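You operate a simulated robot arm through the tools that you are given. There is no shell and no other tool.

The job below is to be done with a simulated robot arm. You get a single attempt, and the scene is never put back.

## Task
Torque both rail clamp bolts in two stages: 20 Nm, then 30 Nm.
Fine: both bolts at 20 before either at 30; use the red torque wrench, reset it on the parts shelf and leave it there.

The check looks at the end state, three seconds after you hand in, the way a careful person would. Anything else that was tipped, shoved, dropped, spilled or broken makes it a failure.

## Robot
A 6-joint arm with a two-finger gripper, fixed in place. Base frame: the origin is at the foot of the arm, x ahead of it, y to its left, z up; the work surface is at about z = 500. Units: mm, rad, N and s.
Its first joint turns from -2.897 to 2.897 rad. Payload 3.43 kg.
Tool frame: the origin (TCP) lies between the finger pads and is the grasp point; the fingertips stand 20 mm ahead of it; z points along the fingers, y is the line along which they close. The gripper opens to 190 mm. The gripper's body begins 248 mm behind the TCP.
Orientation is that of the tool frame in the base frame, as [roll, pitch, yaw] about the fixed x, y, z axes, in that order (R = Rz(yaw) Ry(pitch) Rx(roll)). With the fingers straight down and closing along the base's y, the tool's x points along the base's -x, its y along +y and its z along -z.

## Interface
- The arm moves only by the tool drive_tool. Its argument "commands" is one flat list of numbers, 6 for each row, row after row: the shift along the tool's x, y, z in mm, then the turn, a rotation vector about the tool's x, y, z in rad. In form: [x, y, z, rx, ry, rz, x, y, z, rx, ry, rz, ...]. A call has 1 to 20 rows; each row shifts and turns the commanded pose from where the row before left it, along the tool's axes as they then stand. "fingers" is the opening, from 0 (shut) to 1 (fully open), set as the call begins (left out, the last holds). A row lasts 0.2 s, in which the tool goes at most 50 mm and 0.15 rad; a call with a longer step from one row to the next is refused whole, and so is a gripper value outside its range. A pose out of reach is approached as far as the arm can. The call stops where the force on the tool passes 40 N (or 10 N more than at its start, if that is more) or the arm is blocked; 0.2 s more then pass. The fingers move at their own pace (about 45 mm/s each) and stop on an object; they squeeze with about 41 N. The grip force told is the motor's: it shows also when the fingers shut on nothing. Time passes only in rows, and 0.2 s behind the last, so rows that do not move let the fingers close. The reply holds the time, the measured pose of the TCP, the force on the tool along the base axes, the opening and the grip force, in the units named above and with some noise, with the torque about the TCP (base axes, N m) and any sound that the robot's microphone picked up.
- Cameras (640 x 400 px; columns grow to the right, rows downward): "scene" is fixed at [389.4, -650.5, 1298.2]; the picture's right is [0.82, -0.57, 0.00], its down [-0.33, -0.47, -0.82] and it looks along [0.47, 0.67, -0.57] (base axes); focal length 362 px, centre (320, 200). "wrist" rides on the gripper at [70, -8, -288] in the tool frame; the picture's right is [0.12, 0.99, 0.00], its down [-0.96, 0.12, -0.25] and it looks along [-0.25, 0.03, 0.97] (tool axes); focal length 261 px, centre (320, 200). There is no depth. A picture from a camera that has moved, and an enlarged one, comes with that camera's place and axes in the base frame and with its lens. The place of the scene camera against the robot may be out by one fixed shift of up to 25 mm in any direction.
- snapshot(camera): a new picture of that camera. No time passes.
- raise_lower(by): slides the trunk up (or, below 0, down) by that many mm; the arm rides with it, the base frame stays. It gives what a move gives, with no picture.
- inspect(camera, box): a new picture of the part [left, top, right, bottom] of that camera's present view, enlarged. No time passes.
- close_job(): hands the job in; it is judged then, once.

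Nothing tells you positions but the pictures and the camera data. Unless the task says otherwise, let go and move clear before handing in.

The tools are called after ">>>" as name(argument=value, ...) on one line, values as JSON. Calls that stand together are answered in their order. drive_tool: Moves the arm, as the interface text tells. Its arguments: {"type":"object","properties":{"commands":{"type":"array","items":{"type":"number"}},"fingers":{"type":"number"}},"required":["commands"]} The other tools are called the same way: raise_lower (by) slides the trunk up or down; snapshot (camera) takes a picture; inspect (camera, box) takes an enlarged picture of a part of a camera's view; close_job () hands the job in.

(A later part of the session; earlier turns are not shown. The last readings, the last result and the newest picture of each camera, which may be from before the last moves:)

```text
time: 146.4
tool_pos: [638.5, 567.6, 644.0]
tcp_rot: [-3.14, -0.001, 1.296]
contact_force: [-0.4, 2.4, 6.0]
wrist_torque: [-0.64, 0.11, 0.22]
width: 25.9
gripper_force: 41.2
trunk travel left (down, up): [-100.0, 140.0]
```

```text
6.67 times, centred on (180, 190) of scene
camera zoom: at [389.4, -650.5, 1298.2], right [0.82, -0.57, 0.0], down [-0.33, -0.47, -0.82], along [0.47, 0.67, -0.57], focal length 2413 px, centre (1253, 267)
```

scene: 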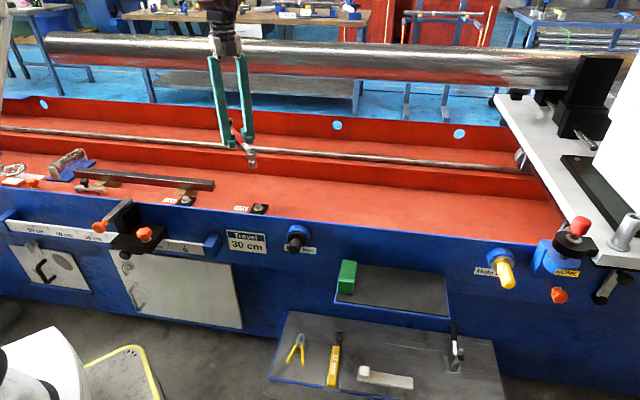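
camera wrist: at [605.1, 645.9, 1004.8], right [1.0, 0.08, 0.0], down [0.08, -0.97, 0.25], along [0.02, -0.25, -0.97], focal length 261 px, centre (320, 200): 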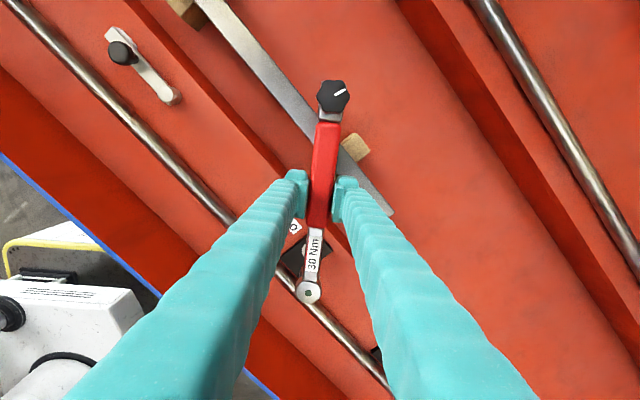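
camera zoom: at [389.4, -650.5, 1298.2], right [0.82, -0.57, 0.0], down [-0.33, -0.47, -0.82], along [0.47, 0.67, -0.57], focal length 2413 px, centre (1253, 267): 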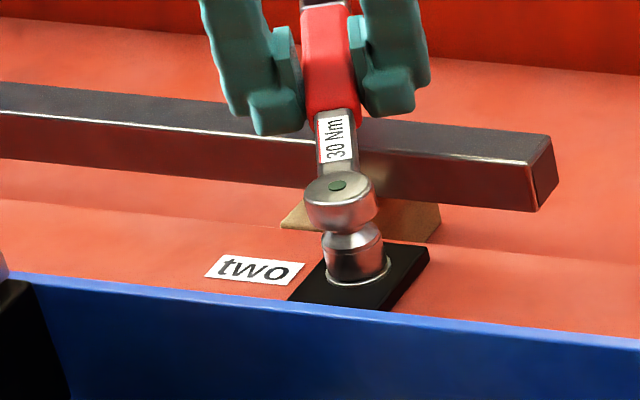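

>>> drive_tool(commands=[0.1, 3.65, -0.3, 0, 0, 0.03, -0.04, 3.65, 0, 0, 0, 0.03])

>>> inspect(camera="scene", box=[140, 160, 220, 220])

```text
time: 147.0
tool_pos: [644.5, 566.0, 644.1]
tcp_rot: [-3.141, 0.003, 1.235]
contact_force: [-0.4, 1.2, -0.9]
wrist_torque: [0.06, -0.06, 0.21]
width: 25.7
gripper_force: 41.6
trunk travel left (down, up): [-100.0, 140.0]
```

```text
6.67 times, centred on (180, 190) of scene
camera zoom: at [389.4, -650.5, 1298.2], right [0.82, -0.57, 0.0], down [-0.33, -0.47, -0.82], along [0.47, 0.67, -0.57], focal length 2413 px, centre (1253, 267)
```

zoom: 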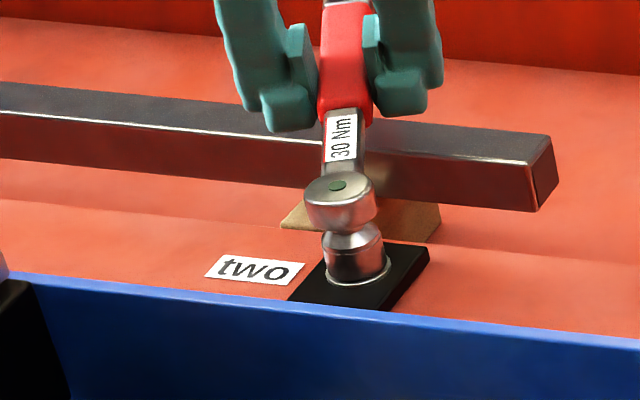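

>>> drive_tool(commands=[0, 3.65, 0, 0, 0, 0.03, -0.04, 1.83, 0, 0, 0, 0.015])

>>> inspect(camera="scene", box=[140, 160, 220, 220])

```text
time: 147.6
tool_pos: [650.3, 565.8, 644.3]
tcp_rot: [3.141, 0.001, 1.19]
contact_force: [-3.6, -2.1, -7.7]
wrist_torque: [0.59, -0.15, 0.05]
width: 25.5
gripper_force: 41.1
trunk travel left (down, up): [-100.0, 140.0]
```

```text
6.67 times, centred on (180, 190) of scene
camera zoom: at [389.4, -650.5, 1298.2], right [0.82, -0.57, 0.0], down [-0.33, -0.47, -0.82], along [0.47, 0.67, -0.57], focal length 2413 px, centre (1253, 267)
```

zoom: 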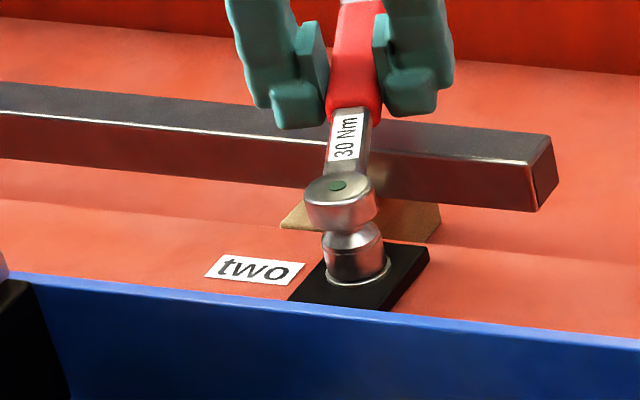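

>>> drive_tool(commands=[0, 3.65, 0.2, 0, 0, 0.03, -0.04, 1.83, 0, 0, 0, 0.015])

>>> inspect(camera="scene", box=[140, 160, 220, 220])

```text
time: 148.2
tool_pos: [656.2, 562.3, 643.9]
tcp_rot: [-3.141, 0.002, 1.149]
contact_force: [-2.6, -0.1, -2.3]
wrist_torque: [0.11, -0.04, 0.18]
width: 25.9
gripper_force: 41.2
trunk travel left (down, up): [-100.0, 140.0]
```

```text
6.67 times, centred on (180, 190) of scene
camera zoom: at [389.4, -650.5, 1298.2], right [0.82, -0.57, 0.0], down [-0.33, -0.47, -0.82], along [0.47, 0.67, -0.57], focal length 2413 px, centre (1253, 267)
```

zoom: 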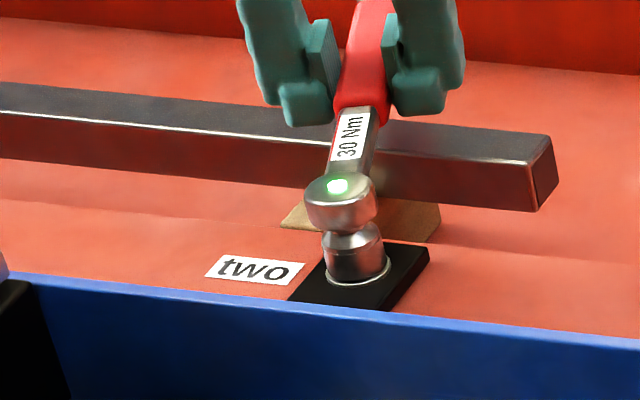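

Green light: bolt two is at 30 Nm. I'll lift straight off, then raise and rotate back for the shelf.

>>> drive_tool(commands=[0, 0, -1, 0, 0, 0, 0, 0, -2, 0, 0, 0, 0, 0, -2, 0, 0, 0, 0, 0, -2, 0, 0, 0, 0, 0, -2, 0, 0, 0, 0, 0, -2, 0, 0, 0, 0, 0, -3, 0, 0, 0, 0, 0, -4, 0, 0, 0, 0, 0, -8, 0, 0, 0, 0, 0, -12, 0, 0, 0, 0, 0, -15, 0, 0, 0, 0, 0, -20, 0, 0, 0, 0, 0, -20, 0, 0, 0, 0, 0, -20, 0, 0, 0, 0, 0, -20, 0, 0, 0, 0, 0, -15, 0, 0, 0, 0, 0, -8, 0, 0, 0, 0, 0, 0, 0, 0, 0])

>>> inspect(camera="scene", box=[120, 120, 300, 230])

>>> drive_tool(commands=[0, 0, 0, 0, 0, -0.1194, 0, 0, 0, 0, 0, -0.1194, 0, 0, 0, 0, 0, -0.1194, 0, 0, 0, 0, 0, -0.1194, 0, 0, 0, 0, 0, -0.1194, 0, 0, 0, 0, 0, -0.1194, 0, 0, 0, 0, 0, -0.1194, 0, 0, 0, 0, 0, -0.1194, 0, 0, 0, 0, 0, -0.1194, 0, 0, 0, 0, 0, -0.1194, 0, 0, 0, 0, 0, 0])

```text
time: 149.8
tool_pos: [654.6, 560.0, 655.8]
tcp_rot: [-3.139, 0.005, 1.147]
contact_force: [2.7, -3.4, -13.0]
wrist_torque: [0.36, -0.26, 0.85]
width: 26.0
gripper_force: 40.8
trunk travel left (down, up): [-100.0, 140.0]
stopped in row 7: the force on the tool passed its limit at 41 N (the readings are from after the stop); the commanded pose is now the measured one
```

```text
3.56 times, centred on (210, 175) of scene
camera zoom: at [389.4, -650.5, 1298.2], right [0.82, -0.57, 0.0], down [-0.33, -0.47, -0.82], along [0.47, 0.67, -0.57], focal length 1287 px, centre (711, 289)
```

zoom: 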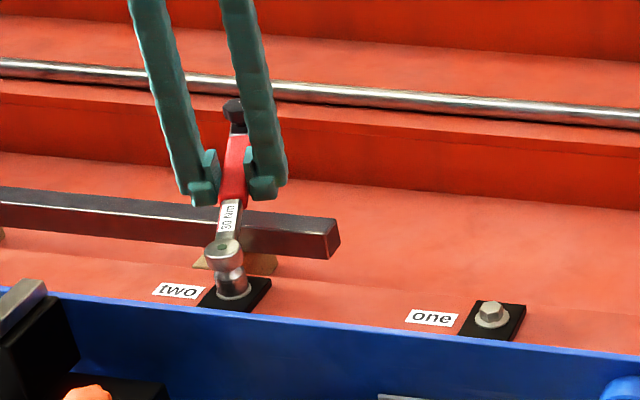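

```text
time: 150.8
tool_pos: [654.6, 561.2, 656.1]
tcp_rot: [-3.137, -0.002, 1.561]
contact_force: [-20.6, 28.6, 3.6]
wrist_torque: [0.35, 1.07, -3.4]
width: 40.0
gripper_force: 40.6
trunk travel left (down, up): [-100.0, 140.0]
stopped in row 4: the force on the tool passed its limit at 42 N (the readings are from after the stop); the commanded pose is now the measured one
```

The lift jammed on the hex partway, and my queued rotation then twisted the gripper against the handle. I'll look carefully before doing anything else.

>>> inspect(camera="scene", box=[140, 140, 240, 220])

>>> snapshot(camera="wrist")

>>> inspect(camera="wrist", box=[220, 100, 420, 320])

>>> inspect(camera="scene", box=[167, 178, 207, 210])

```text
5.00 times, centred on (190, 180) of scene
camera zoom: at [389.4, -650.5, 1298.2], right [0.82, -0.57, 0.0], down [-0.33, -0.47, -0.82], along [0.47, 0.67, -0.57], focal length 1810 px, centre (970, 300)
```

zoom: 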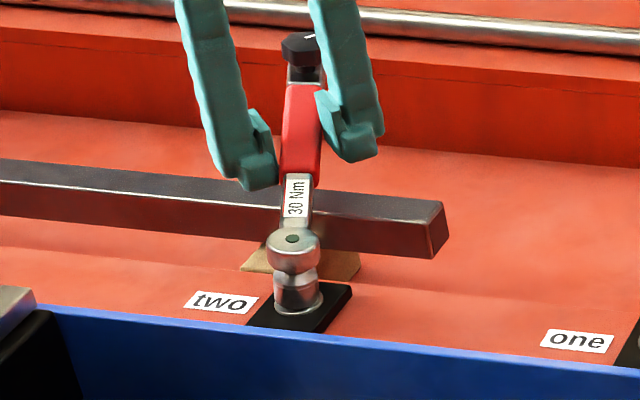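

```text
taken
camera wrist: at [649.1, 633.6, 945.0], right [0.99, 0.11, 0.0], down [0.11, -0.96, 0.25], along [0.02, -0.24, -0.97], focal length 261 px, centre (320, 200)
```

wrist: 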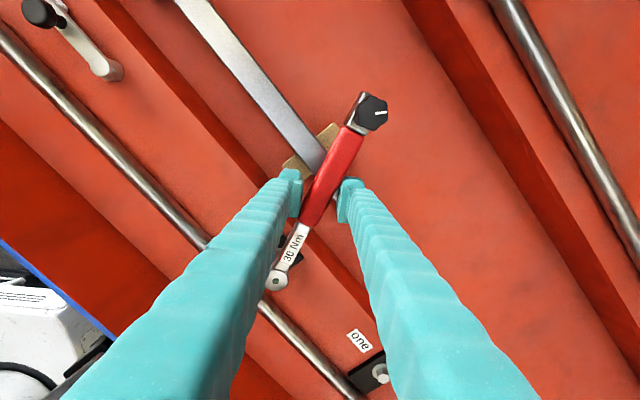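

```text
1.82 times, centred on (320, 210) of wrist
camera zoom: at [649.1, 633.6, 945.0], right [0.99, 0.11, 0.0], down [0.11, -0.96, 0.25], along [0.02, -0.24, -0.97], focal length 474 px, centre (320, 182)
```

zoom: 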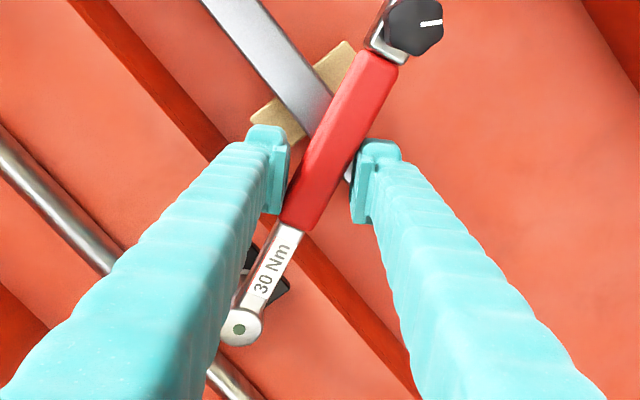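

```text
12.50 times, centred on (187, 194) of scene
camera zoom: at [389.4, -650.5, 1298.2], right [0.82, -0.57, 0.0], down [-0.33, -0.47, -0.82], along [0.47, 0.67, -0.57], focal length 4524 px, centre (1982, 275)
```

zoom: 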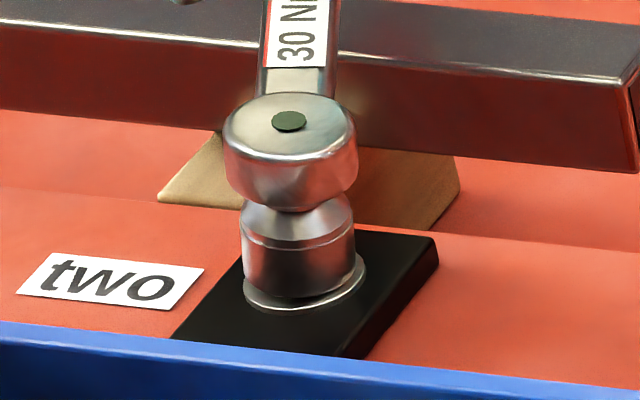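

The socket is still on bolt two and the wrench itself moved only a degree or two; the gripper is twisted about 21° around the handle. I'll rotate the gripper back to realign with the handle, in small steps.

>>> drive_tool(commands=[0, 0, 0, 0, 0, 0.04, 0, 0, 0, 0, 0, 0.04, 0, 0, 0, 0, 0, 0.04])

```text
time: 151.6
tool_pos: [657.2, 558.9, 654.9]
tcp_rot: [-3.139, 0.002, 1.445]
contact_force: [-5.6, 11.6, 7.9]
wrist_torque: [-0.54, 0.71, -1.1]
width: 35.3
gripper_force: 40.6
trunk travel left (down, up): [-100.0, 140.0]
```

>>> drive_tool(commands=[0, 0, 0.5, 0, 0, 0.04, 0, 0, 0.5, 0, 0, 0.04, 0, 0, 0.5, 0, 0, 0.04])

>>> snapshot(camera="wrist")

>>> inspect(camera="scene", box=[140, 140, 240, 220])

```text
time: 152.3
tool_pos: [656.7, 557.4, 654.5]
tcp_rot: [-3.137, 0.001, 1.324]
contact_force: [-7.4, 1.2, -2.3]
wrist_torque: [-0.1, 0.37, -0.7]
width: 30.6
gripper_force: 41.3
trunk travel left (down, up): [-100.0, 140.0]
```

```text
taken
camera wrist: at [666.9, 631.2, 942.0], right [0.99, -0.13, 0.0], down [-0.12, -0.96, 0.25], along [-0.03, -0.25, -0.97], focal length 261 px, centre (320, 200)
```

wrist: 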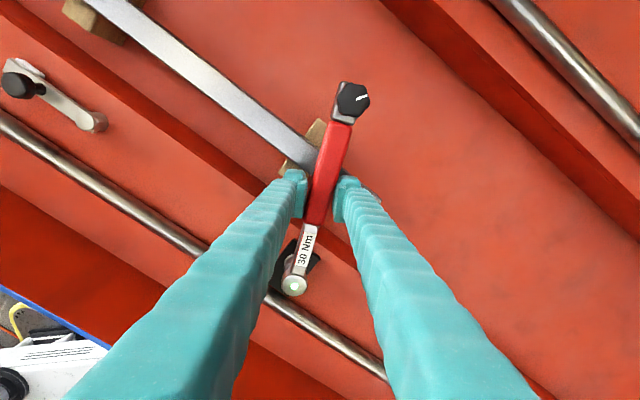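

```text
5.00 times, centred on (190, 180) of scene
camera zoom: at [389.4, -650.5, 1298.2], right [0.82, -0.57, 0.0], down [-0.33, -0.47, -0.82], along [0.47, 0.67, -0.57], focal length 1810 px, centre (970, 300)
```

zoom: 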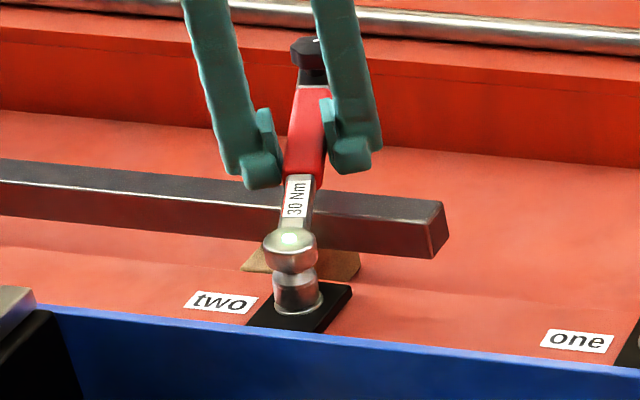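

The light came back on as the handle took load again, so bolt two is still holding at 30 Nm. I'll back off the sideways push and finish realigning the gripper without turning the bolt further.

>>> drive_tool(commands=[0.3, -1.5, 0, 0, 0, 0, 0.2, -1.2, 0, 0, 0, 0.02, 0, 0, 0, 0, 0, 0.04, 0, 0, 0, 0, 0, 0.04])

>>> snapshot(camera="wrist")

>>> inspect(camera="scene", box=[140, 140, 240, 220])

```text
time: 153.3
tool_pos: [654.2, 560.6, 654.5]
tcp_rot: [-3.139, 0.001, 1.226]
contact_force: [-4.0, -0.7, -2.8]
wrist_torque: [-0.09, 0.22, -0.36]
width: 26.9
gripper_force: 40.9
trunk travel left (down, up): [-100.0, 140.0]
```

```text
taken
camera wrist: at [671.6, 631.7, 942.6], right [0.97, -0.22, 0.0], down [-0.22, -0.94, 0.25], along [-0.06, -0.24, -0.97], focal length 261 px, centre (320, 200)
```

wrist: 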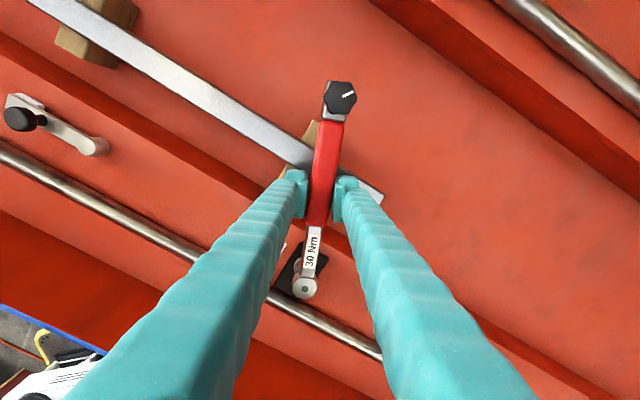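

```text
5.00 times, centred on (190, 180) of scene
camera zoom: at [389.4, -650.5, 1298.2], right [0.82, -0.57, 0.0], down [-0.33, -0.47, -0.82], along [0.47, 0.67, -0.57], focal length 1810 px, centre (970, 300)
```

zoom: 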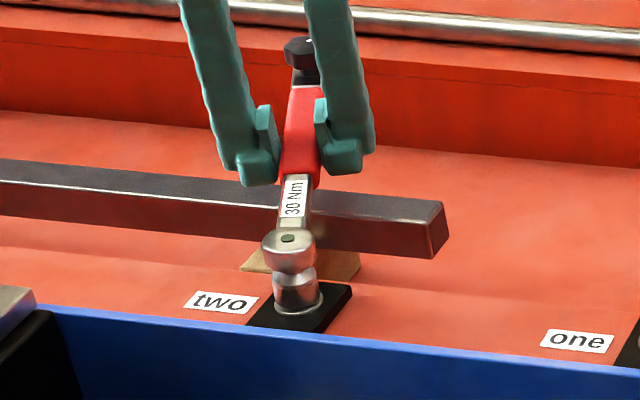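

>>> drive_tool(commands=[0, -0.3, 0, 0, 0, 0.03, 0, 0, 2, 0, 0, 0.025, 0, 0, 2, 0, 0, 0, 0, 0, 2, 0, 0, 0, 0, 0, 2, 0, 0, 0])

>>> snapshot(camera="wrist")

>>> inspect(camera="scene", box=[140, 140, 240, 220])

>>> inspect(camera="scene", box=[167, 178, 207, 210])

```text
time: 154.6
tool_pos: [654.7, 560.7, 646.9]
tcp_rot: [-3.139, 0.001, 1.172]
contact_force: [4.6, 8.3, 9.0]
wrist_torque: [-1.0, 0.21, 0.25]
width: 25.9
gripper_force: 41.0
trunk travel left (down, up): [-100.0, 140.0]
```

```text
taken
camera wrist: at [674.4, 632.0, 935.6], right [0.96, -0.28, 0.0], down [-0.27, -0.93, 0.25], along [-0.07, -0.24, -0.97], focal length 261 px, centre (320, 200)
```

wrist: 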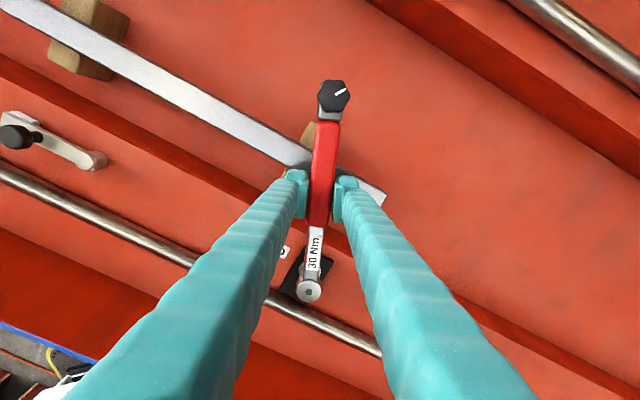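

```text
5.00 times, centred on (190, 180) of scene
camera zoom: at [389.4, -650.5, 1298.2], right [0.82, -0.57, 0.0], down [-0.33, -0.47, -0.82], along [0.47, 0.67, -0.57], focal length 1810 px, centre (970, 300)
```

zoom: 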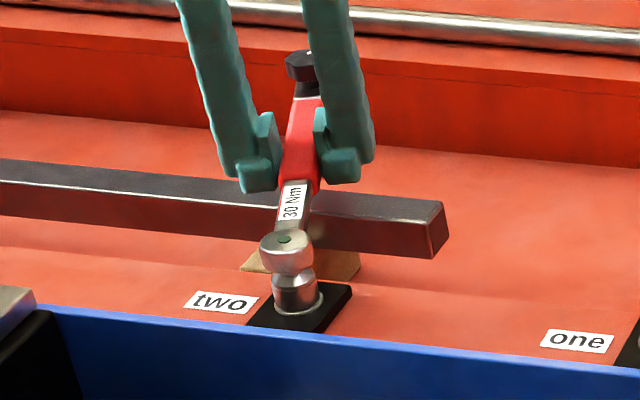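

```text
12.50 times, centred on (187, 194) of scene
camera zoom: at [389.4, -650.5, 1298.2], right [0.82, -0.57, 0.0], down [-0.33, -0.47, -0.82], along [0.47, 0.67, -0.57], focal length 4524 px, centre (1982, 275)
```

zoom: 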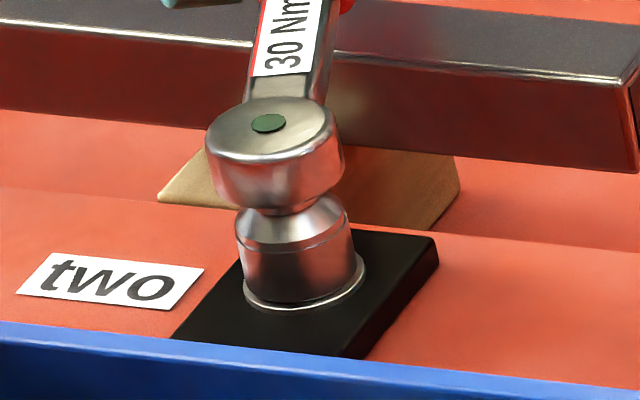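

The grip is realigned and level again, with bolt two still seated. I'll relieve the radial load and lift very gently, checking after each short move.

>>> drive_tool(commands=[0.8, 0, -0.8, 0, 0, 0, 0, 0, -0.7, 0, 0, 0, 0, 0, 0, 0, 0, 0])

```text
time: 155.3
tool_pos: [654.2, 562.1, 648.1]
tcp_rot: [-3.138, 0.002, 1.172]
contact_force: [3.3, 11.1, -7.9]
wrist_torque: [0.88, -0.33, 0.04]
width: 26.1
gripper_force: 40.4
trunk travel left (down, up): [-100.0, 140.0]
```

>>> drive_tool(commands=[1, 0, 0, 0, 0, 0, 0.8, 0, 0, 0, 0, 0, 0, 0, 0, 0, 0, 0])

>>> inspect(camera="scene", box=[167, 178, 207, 210])

```text
time: 156.2
tool_pos: [653.6, 561.0, 647.5]
tcp_rot: [-3.14, 0.003, 1.172]
contact_force: [-4.2, -3.5, -3.7]
wrist_torque: [-0.16, 0.13, -0.24]
width: 26.0
gripper_force: 41.2
trunk travel left (down, up): [-100.0, 140.0]
```

```text
12.50 times, centred on (187, 194) of scene
camera zoom: at [389.4, -650.5, 1298.2], right [0.82, -0.57, 0.0], down [-0.33, -0.47, -0.82], along [0.47, 0.67, -0.57], focal length 4524 px, centre (1982, 275)
```

zoom: 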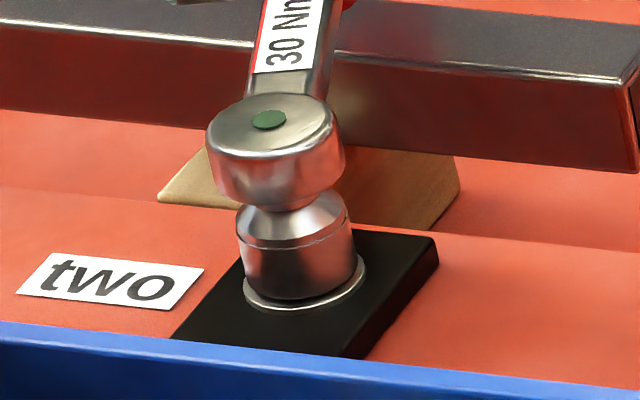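

>>> drive_tool(commands=[-0.5, -0.3, -1, 0, 0, 0, 0, 0, -1, 0, 0, 0, 0, 0, -1, 0, 0, 0])

>>> inspect(camera="scene", box=[167, 178, 207, 210])

```text
time: 156.9
tool_pos: [653.9, 561.7, 650.9]
tcp_rot: [-3.14, 0.0, 1.173]
contact_force: [0.1, 0.5, -3.0]
wrist_torque: [0.01, -0.03, 0.01]
width: 25.9
gripper_force: 41.0
trunk travel left (down, up): [-100.0, 140.0]
```

```text
12.50 times, centred on (187, 194) of scene
camera zoom: at [389.4, -650.5, 1298.2], right [0.82, -0.57, 0.0], down [-0.33, -0.47, -0.82], along [0.47, 0.67, -0.57], focal length 4524 px, centre (1982, 275)
```

zoom: 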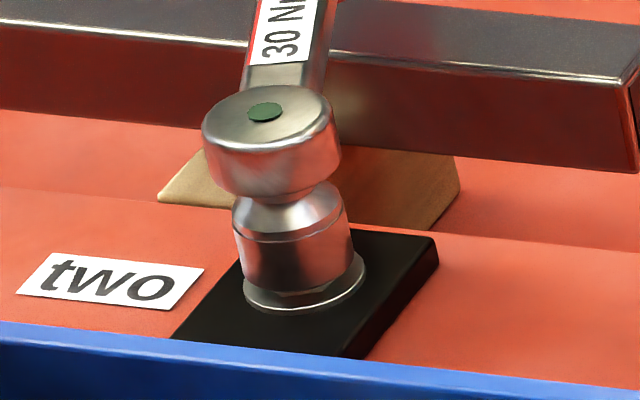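

It's coming free with no load. I'll continue up gently.

>>> drive_tool(commands=[0, 0, -1.5, 0, 0, 0, 0, 0, -1.5, 0, 0, 0, 0, 0, -1.5, 0, 0, 0, 0, 0, -1.5, 0, 0, 0, 0, 0, -1.5, 0, 0, 0, 0, 0, -1.5, 0, 0, 0, 0, 0, -2, 0, 0, 0, 0, 0, -2, 0, 0, 0])

>>> inspect(camera="scene", box=[167, 178, 207, 210])

```text
time: 158.8
tool_pos: [654.2, 562.9, 663.6]
tcp_rot: [-3.138, 0.003, 1.172]
contact_force: [-0.1, 0.1, -3.6]
wrist_torque: [0.01, -0.04, -0.02]
width: 26.1
gripper_force: 40.9
trunk travel left (down, up): [-100.0, 140.0]
```

```text
12.50 times, centred on (187, 194) of scene
camera zoom: at [389.4, -650.5, 1298.2], right [0.82, -0.57, 0.0], down [-0.33, -0.47, -0.82], along [0.47, 0.67, -0.57], focal length 4524 px, centre (1982, 275)
```

zoom: 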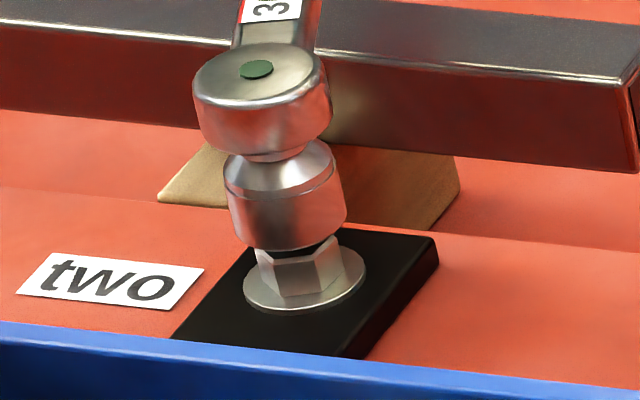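

>>> drive_tool(commands=[0, 0, -8, 0, 0, 0, 0, 0, -15, 0, 0, 0, 0, 0, -20, 0, 0, 0, 0, 0, -20, 0, 0, 0, 0, 0, 0, 0, 0, 0])

>>> inspect(camera="scene", box=[172, 186, 197, 203])

>>> inspect(camera="scene", box=[250, 195, 275, 212])

>>> snapshot(camera="wrist")

>>> snapshot(camera="scene")

```text
time: 159.9
tool_pos: [654.3, 563.0, 727.6]
tcp_rot: [-3.136, 0.0, 1.17]
contact_force: [-0.3, 0.1, -3.1]
wrist_torque: [0.01, -0.01, 0.04]
width: 25.8
gripper_force: 40.6
trunk travel left (down, up): [-100.0, 140.0]
```

```text
16.00 times, centred on (184, 194) of scene
camera zoom: at [389.4, -650.5, 1298.2], right [0.82, -0.57, 0.0], down [-0.33, -0.47, -0.82], along [0.47, 0.67, -0.57], focal length 5791 px, centre (2488, 288)
```

zoom: 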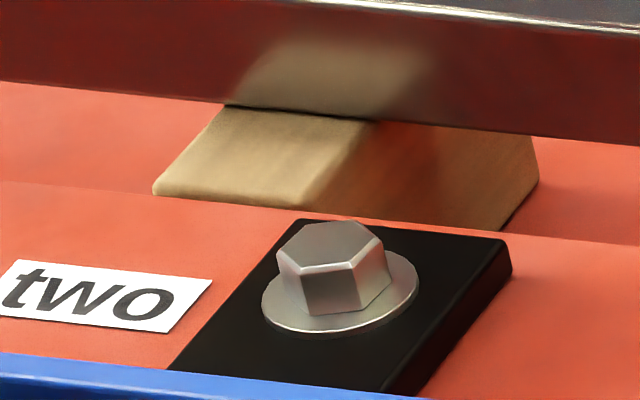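

```text
16.00 times, centred on (262, 204) of scene
camera zoom: at [389.4, -650.5, 1298.2], right [0.82, -0.57, 0.0], down [-0.33, -0.47, -0.82], along [0.47, 0.67, -0.57], focal length 5791 px, centre (1240, 144)
```

zoom: 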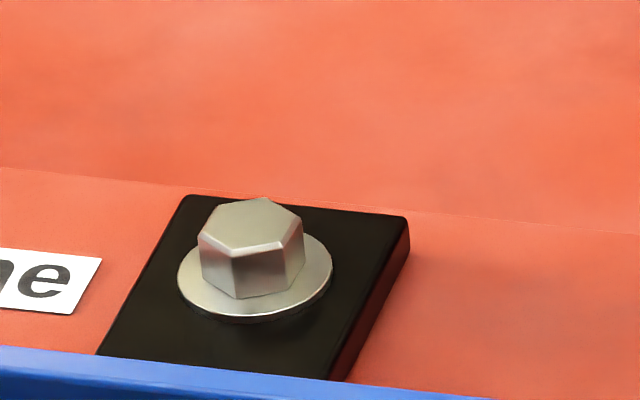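

```text
taken
camera wrist: at [676.2, 633.9, 1015.9], right [0.96, -0.28, 0.0], down [-0.27, -0.93, 0.25], along [-0.07, -0.24, -0.97], focal length 261 px, centre (320, 200)
```

wrist: 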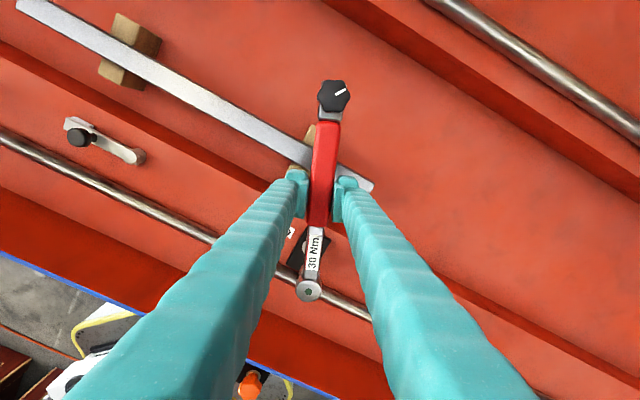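

```text
taken
```

scene: 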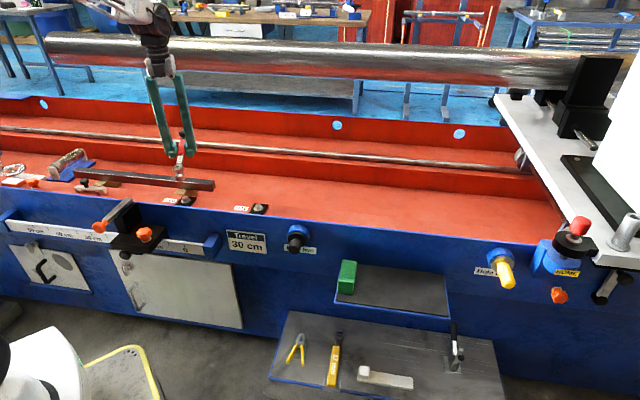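

>>> inspect(camera="scene", box=[177, 186, 193, 196])

>>> inspect(camera="scene", box=[250, 194, 266, 204])

```text
16.00 times, centred on (185, 191) of scene
camera zoom: at [389.4, -650.5, 1298.2], right [0.82, -0.57, 0.0], down [-0.33, -0.47, -0.82], along [0.47, 0.67, -0.57], focal length 5791 px, centre (2480, 344)
```

zoom: 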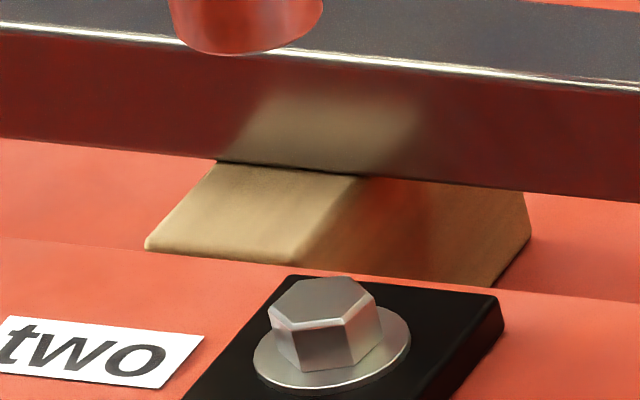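

```text
16.00 times, centred on (258, 199) of scene
camera zoom: at [389.4, -650.5, 1298.2], right [0.82, -0.57, 0.0], down [-0.33, -0.47, -0.82], along [0.47, 0.67, -0.57], focal length 5791 px, centre (1312, 216)
```

zoom: 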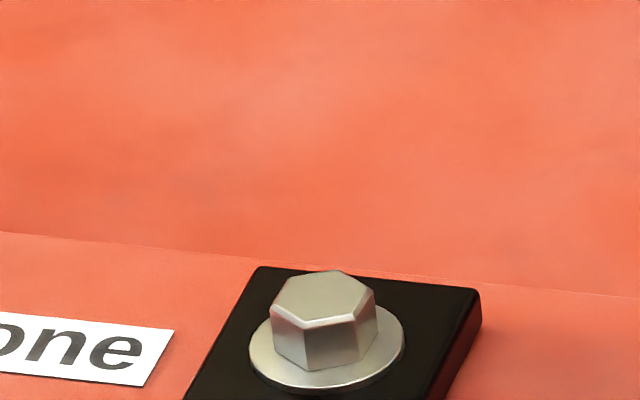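

Both hexes are clear. I'll rise to travel height and rotate to the shelf orientation, then inspect bolt two from above to confirm it didn't back off.

>>> drive_tool(commands=[0, 0, -18, 0, 0, 0, 0, 0, -18, 0, 0, 0, 0, 0, -18, 0, 0, 0, 0, 0, -18, 0, 0, 0, 0, 0, 0, 0, 0, -0.1173, 0, 0, 0, 0, 0, -0.1173, 0, 0, 0, 0, 0, -0.1173, 0, 0, 0, 0, 0, -0.1173, 0, 0, 0, 0, 0, -0.1173, 0, 0, 0, 0, 0, -0.1173, 0, 0, 0, 0, 0, -0.1173, 0, 0, 0, 0, 0, -0.1173, 0, 0, 0, 0, 0, -0.1173, 0, 0, 0, 0, 0, -0.1173, 0, 0, 0, 0, 0, 0])

>>> snapshot(camera="wrist")

```text
time: 163.2
tool_pos: [655.0, 562.7, 799.1]
tcp_rot: [-3.137, -0.002, 2.346]
contact_force: [0.0, 0.6, -3.2]
wrist_torque: [0.02, 0.03, 0.03]
width: 25.9
gripper_force: 41.2
trunk travel left (down, up): [-100.0, 140.0]
```

```text
taken
camera wrist: at [600.6, 609.7, 1087.4], right [0.63, 0.78, 0.0], down [0.76, -0.61, 0.25], along [0.19, -0.16, -0.97], focal length 261 px, centre (320, 200)
```

wrist: 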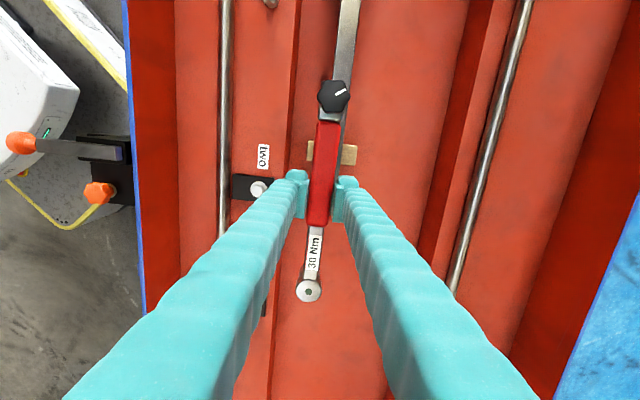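

>>> inspect(camera="wrist", box=[228, 170, 278, 205])

>>> inspect(camera="wrist", box=[248, 180, 268, 196])

```text
11.43 times, centred on (253, 188) of wrist
camera zoom: at [600.6, 609.7, 1087.4], right [0.63, 0.78, 0.0], down [0.76, -0.61, 0.25], along [0.19, -0.16, -0.97], focal length 2979 px, centre (1086, 343)
```

zoom: 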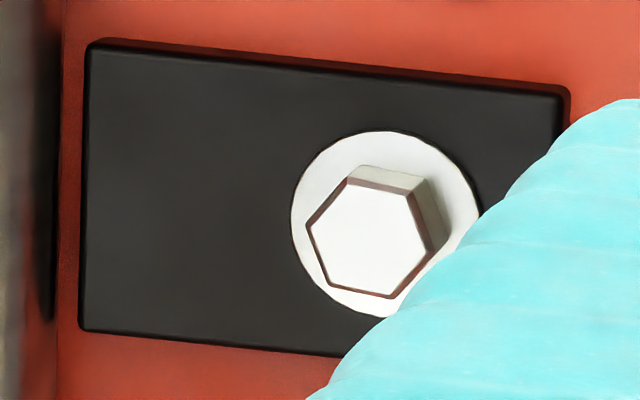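

```text
16.00 times, centred on (258, 188) of wrist
camera zoom: at [600.6, 609.7, 1087.4], right [0.63, 0.78, 0.0], down [0.76, -0.61, 0.25], along [0.19, -0.16, -0.97], focal length 4170 px, centre (1312, 392)
```

zoom: 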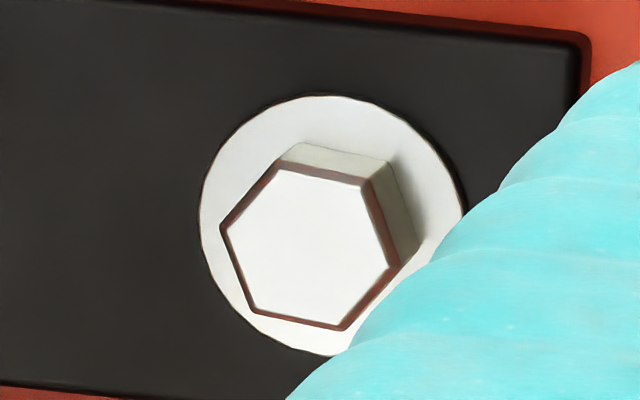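

Bolt two's hex is where it should be: it turned about 66° in total and did not back off. The wrench is secure, so I'll carry it back to the shelf in two legs.

>>> drive_tool(commands=[-12, -6, 0, 0, 0, 0, -24, -11.5, 0, 0, 0, 0, -30, -14.4, 0, 0, 0, 0, -30, -14.4, 0, 0, 0, 0, -30, -14.4, 0, 0, 0, 0, -30, -14.4, 0, 0, 0, 0, -30, -14.4, 0, 0, 0, 0, -30, -14.4, 0, 0, 0, 0, -30, -14.4, 0, 0, 0, 0, -30, -14.4, 0, 0, 0, 0, -30, -14.4, 0, 0, 0, 0, -30, -14.4, 0, 0, 0, 0, -30, -14.4, 0, 0, 0, 0])

```text
time: 165.9
tool_pos: [785.0, 177.2, 799.6]
tcp_rot: [-3.137, -0.002, 2.345]
contact_force: [-0.2, 0.0, -3.8]
wrist_torque: [-0.09, -0.01, 0.0]
width: 26.0
gripper_force: 40.9
trunk travel left (down, up): [-100.0, 140.0]
```

>>> snapshot(camera="wrist")

>>> inspect(camera="wrist", box=[340, 125, 385, 160])

```text
taken
camera wrist: at [731.4, 224.3, 1087.5], right [0.63, 0.78, 0.0], down [0.76, -0.61, 0.25], along [0.19, -0.16, -0.97], focal length 261 px, centre (320, 200)
```

wrist: 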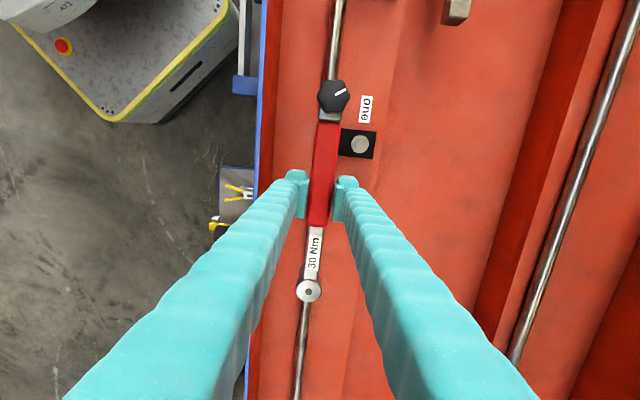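

```text
11.43 times, centred on (362, 142) of wrist
camera zoom: at [731.4, 224.3, 1087.5], right [0.63, 0.78, 0.0], down [0.76, -0.61, 0.25], along [0.19, -0.16, -0.97], focal length 2979 px, centre (-166, 857)
```

zoom: 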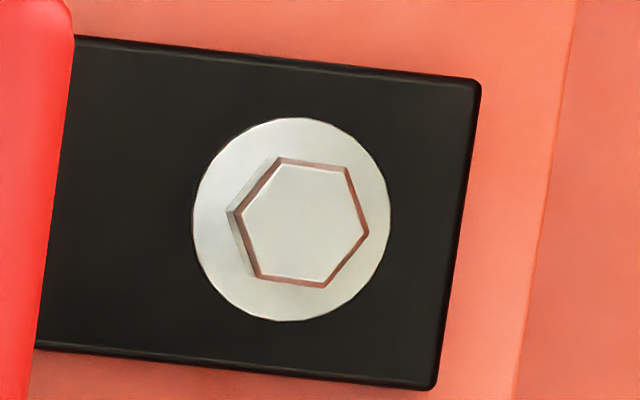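

>>> drive_tool(commands=[-12, -5.7, 0, 0, 0, 0, -24, -11.4, 0, 0, 0, 0, -30, -14.2, 0, 0, 0, 0, -30, -14.2, 0, 0, 0, 0, -30, -14.2, 0, 0, 0, 0, -30, -14.2, 0, 0, 0, 0, -30, -14.2, 0, 0, 0, 0, -30, -14.2, 0, 0, 0, 0, -30, -14.2, 0, 0, 0, 0, -30, -14.2, 0, 0, 0, 0, -30, -14.2, 0, 0, 0, 0, -30, -14.2, 0, 0, 0, 0, -24, -11.4, 0, 0, 0, 0, -15.1, -7.2, 0, 0, 0, 0, 0, 0, 0, 0, 0, 0])

>>> snapshot(camera="wrist")

>>> inspect(camera="scene", box=[320, 190, 480, 320])

```text
time: 169.2
tool_pos: [917.8, -216.4, 798.8]
tcp_rot: [-3.139, -0.002, 2.346]
contact_force: [-0.3, -0.3, -3.8]
wrist_torque: [-0.01, 0.02, 0.0]
width: 25.9
gripper_force: 41.2
trunk travel left (down, up): [-100.0, 140.0]
```

```text
taken
camera wrist: at [864.9, -169.7, 1086.9], right [0.63, 0.78, 0.0], down [0.76, -0.61, 0.24], along [0.19, -0.16, -0.97], focal length 261 px, centre (320, 200)
```

wrist: 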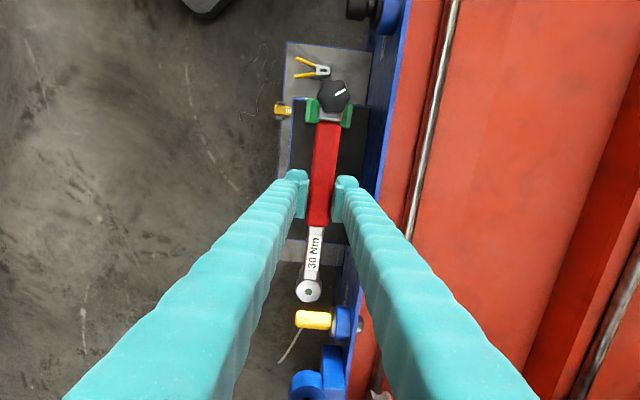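

```text
3.08 times, centred on (400, 255) of scene
camera zoom: at [389.4, -650.5, 1298.2], right [0.82, -0.57, 0.0], down [-0.33, -0.47, -0.82], along [0.47, 0.67, -0.57], focal length 1114 px, centre (74, 31)
```

zoom: 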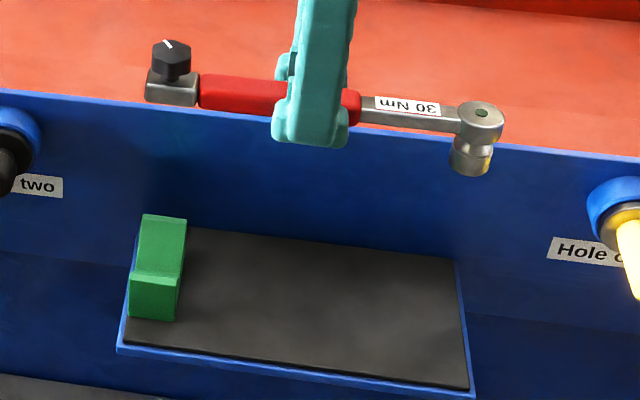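

Over the shelf with the setting still at 30. I'll lower most of the way, levelling the small pitch.

>>> drive_tool(commands=[0, 0, 16, 0, -0.01, 0, 0, 0, 16, 0, -0.01, 0, 0, 0, 16, 0, 0, 0, 0, 0, 16, 0, 0, 0, 0, 0, 16, 0, 0, 0, 0, 0, 16, 0, 0, 0, 0, 0, 16, 0, 0, 0, 0, 0, 16, 0, 0, 0, 0, 0, 16, 0, 0, 0, 0, 0, 14, 0, 0, 0, 0, 0, 0, 0, 0, 0])

>>> inspect(camera="wrist", box=[260, 60, 400, 160])

>>> inspect(camera="scene", box=[320, 220, 480, 320])

```text
time: 171.6
tool_pos: [920.6, -215.9, 639.4]
tcp_rot: [-3.14, 0.017, 2.345]
contact_force: [1.0, -0.2, -3.2]
wrist_torque: [0.02, -0.01, 0.0]
width: 25.8
gripper_force: 41.8
trunk travel left (down, up): [-100.0, 140.0]
```

```text
4.00 times, centred on (330, 110) of wrist
camera zoom: at [863.8, -166.0, 926.7], right [0.63, 0.78, 0.0], down [0.75, -0.6, 0.26], along [0.2, -0.17, -0.96], focal length 1043 px, centre (280, 560)
```

zoom: 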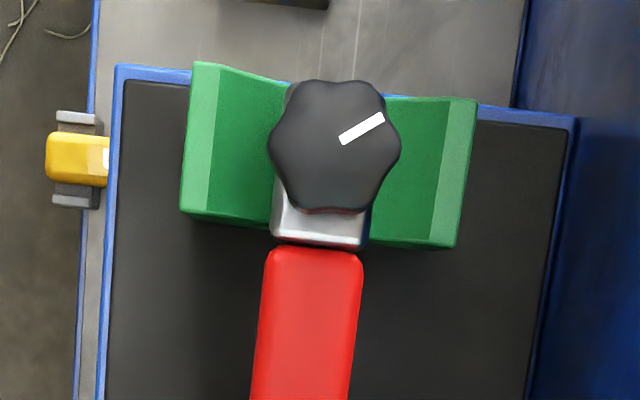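

```text
4.00 times, centred on (400, 270) of scene
camera zoom: at [389.4, -650.5, 1298.2], right [0.82, -0.57, 0.0], down [-0.33, -0.47, -0.82], along [0.47, 0.67, -0.57], focal length 1448 px, centre (0, -80)
```

zoom: 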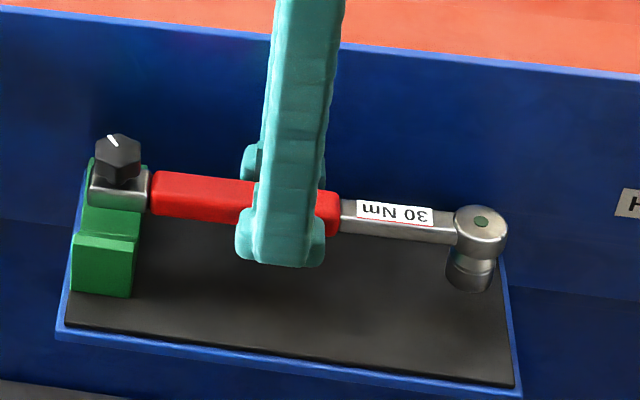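

>>> drive_tool(commands=[1.2, 0, 4, 0, 0, 0, 1.2, 0, 4, 0, 0, 0, 1.1, 0, 4, 0, 0, 0, 0, 0, 3, 0, 0, 0, 0, 0, 2, 0, 0, 0, 0, 0, 0, 0, 0, 0])

>>> inspect(camera="scene", box=[320, 220, 480, 320])

>>> inspect(camera="wrist", box=[260, 60, 400, 160])

```text
time: 172.9
tool_pos: [917.3, -214.4, 622.5]
tcp_rot: [-3.138, 0.017, 2.343]
contact_force: [0.0, 0.1, -4.6]
wrist_torque: [0.02, 0.0, 0.01]
width: 25.8
gripper_force: 41.1
trunk travel left (down, up): [-100.0, 140.0]
```

```text
4.00 times, centred on (400, 270) of scene
camera zoom: at [389.4, -650.5, 1298.2], right [0.82, -0.57, 0.0], down [-0.33, -0.47, -0.82], along [0.47, 0.67, -0.57], focal length 1448 px, centre (0, -80)
```

zoom: 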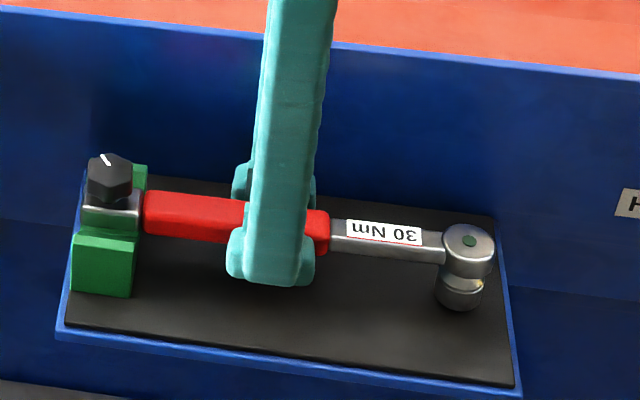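

```text
4.00 times, centred on (330, 110) of wrist
camera zoom: at [860.1, -164.0, 909.8], right [0.63, 0.78, 0.0], down [0.75, -0.6, 0.26], along [0.2, -0.17, -0.96], focal length 1043 px, centre (280, 560)
```

zoom: 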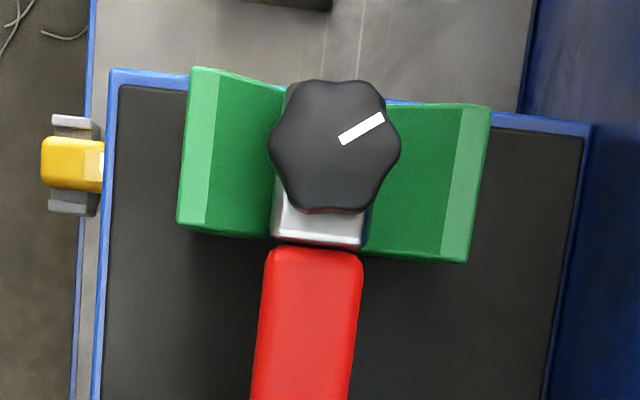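

>>> drive_tool(commands=[-0.5, 0, 1.5, 0, 0, 0, 0, 0, 1.5, 0, 0, 0, 0, 0, 1, 0, 0, 0, 0, 0, 0, 0, 0, 0])

>>> inspect(camera="scene", box=[320, 220, 480, 320])

```text
time: 173.9
tool_pos: [918.0, -216.3, 619.2]
tcp_rot: [-3.141, 0.017, 2.344]
contact_force: [0.7, 0.7, -3.1]
wrist_torque: [0.04, 0.01, 0.0]
width: 25.8
gripper_force: 41.0
trunk travel left (down, up): [-100.0, 140.0]
```

```text
4.00 times, centred on (400, 270) of scene
camera zoom: at [389.4, -650.5, 1298.2], right [0.82, -0.57, 0.0], down [-0.33, -0.47, -0.82], along [0.47, 0.67, -0.57], focal length 1448 px, centre (0, -80)
```

zoom: 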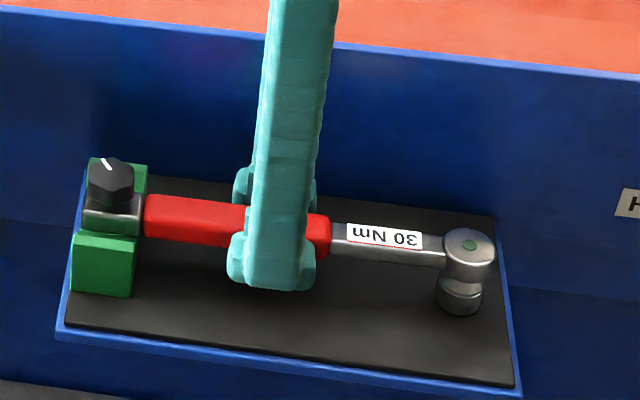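

>>> drive_tool(commands=[0, 0, 1, 0, 0, 0, 0, 0, 1, 0, 0, 0, 0, 0, 0.5, 0, 0, 0, 0, 0, 0, 0, 0, 0])

>>> inspect(camera="scene", box=[320, 220, 480, 320])

```text
time: 174.9
tool_pos: [919.8, -215.7, 616.0]
tcp_rot: [-3.141, 0.02, 2.344]
contact_force: [1.2, 2.9, 3.5]
wrist_torque: [0.17, 0.05, -0.15]
width: 25.9
gripper_force: 41.0
trunk travel left (down, up): [-100.0, 140.0]
```

```text
4.00 times, centred on (400, 270) of scene
camera zoom: at [389.4, -650.5, 1298.2], right [0.82, -0.57, 0.0], down [-0.33, -0.47, -0.82], along [0.47, 0.67, -0.57], focal length 1448 px, centre (0, -80)
```

zoom: 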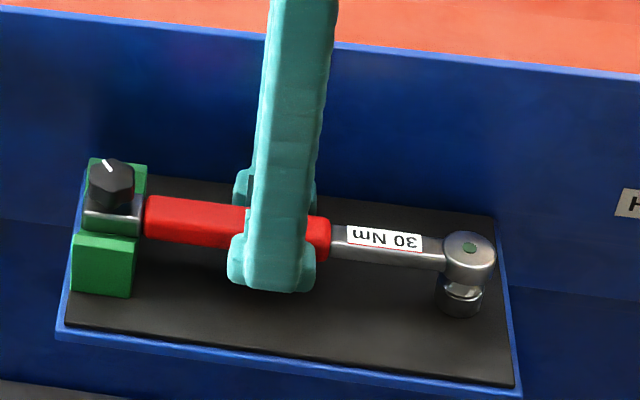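

The wrench is resting on both ends in its holder, still reading 30 Nm. I'll open the fingers to release it.

>>> drive_tool(commands=[0, 0, -0.4, 0, 0, 0, 0, 0, 0, 0, 0, 0, 0, 0, 0, 0, 0, 0, 0, 0, 0, 0, 0, 0, 0, 0, 0, 0, 0, 0], fingers=0.32)

>>> inspect(camera="scene", box=[320, 220, 480, 320])

>>> snapshot(camera="wrist")

```text
time: 176.2
tool_pos: [917.8, -215.1, 616.9]
tcp_rot: [-3.14, 0.02, 2.344]
contact_force: [-0.5, -0.1, 0.4]
wrist_torque: [0.0, 0.0, -0.01]
width: 61.0
gripper_force: 0.0
trunk travel left (down, up): [-100.0, 140.0]
```

```text
4.00 times, centred on (400, 270) of scene
camera zoom: at [389.4, -650.5, 1298.2], right [0.82, -0.57, 0.0], down [-0.33, -0.47, -0.82], along [0.47, 0.67, -0.57], focal length 1448 px, centre (0, -80)
```

zoom: 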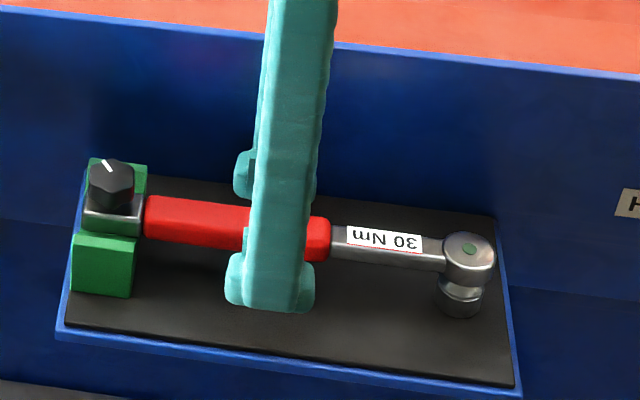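

```text
taken
camera wrist: at [860.5, -164.5, 904.2], right [0.63, 0.78, 0.0], down [0.75, -0.6, 0.26], along [0.2, -0.17, -0.96], focal length 261 px, centre (320, 200)
```

wrist: 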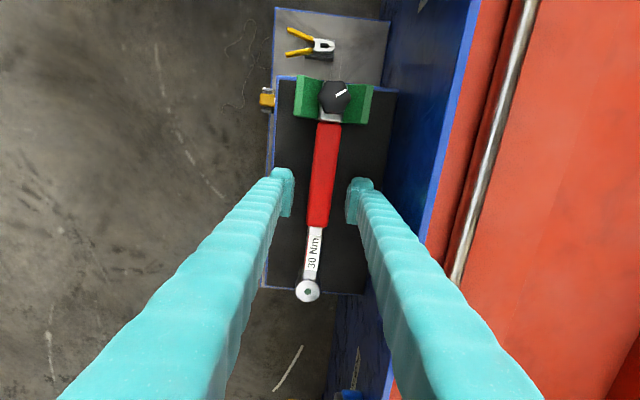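

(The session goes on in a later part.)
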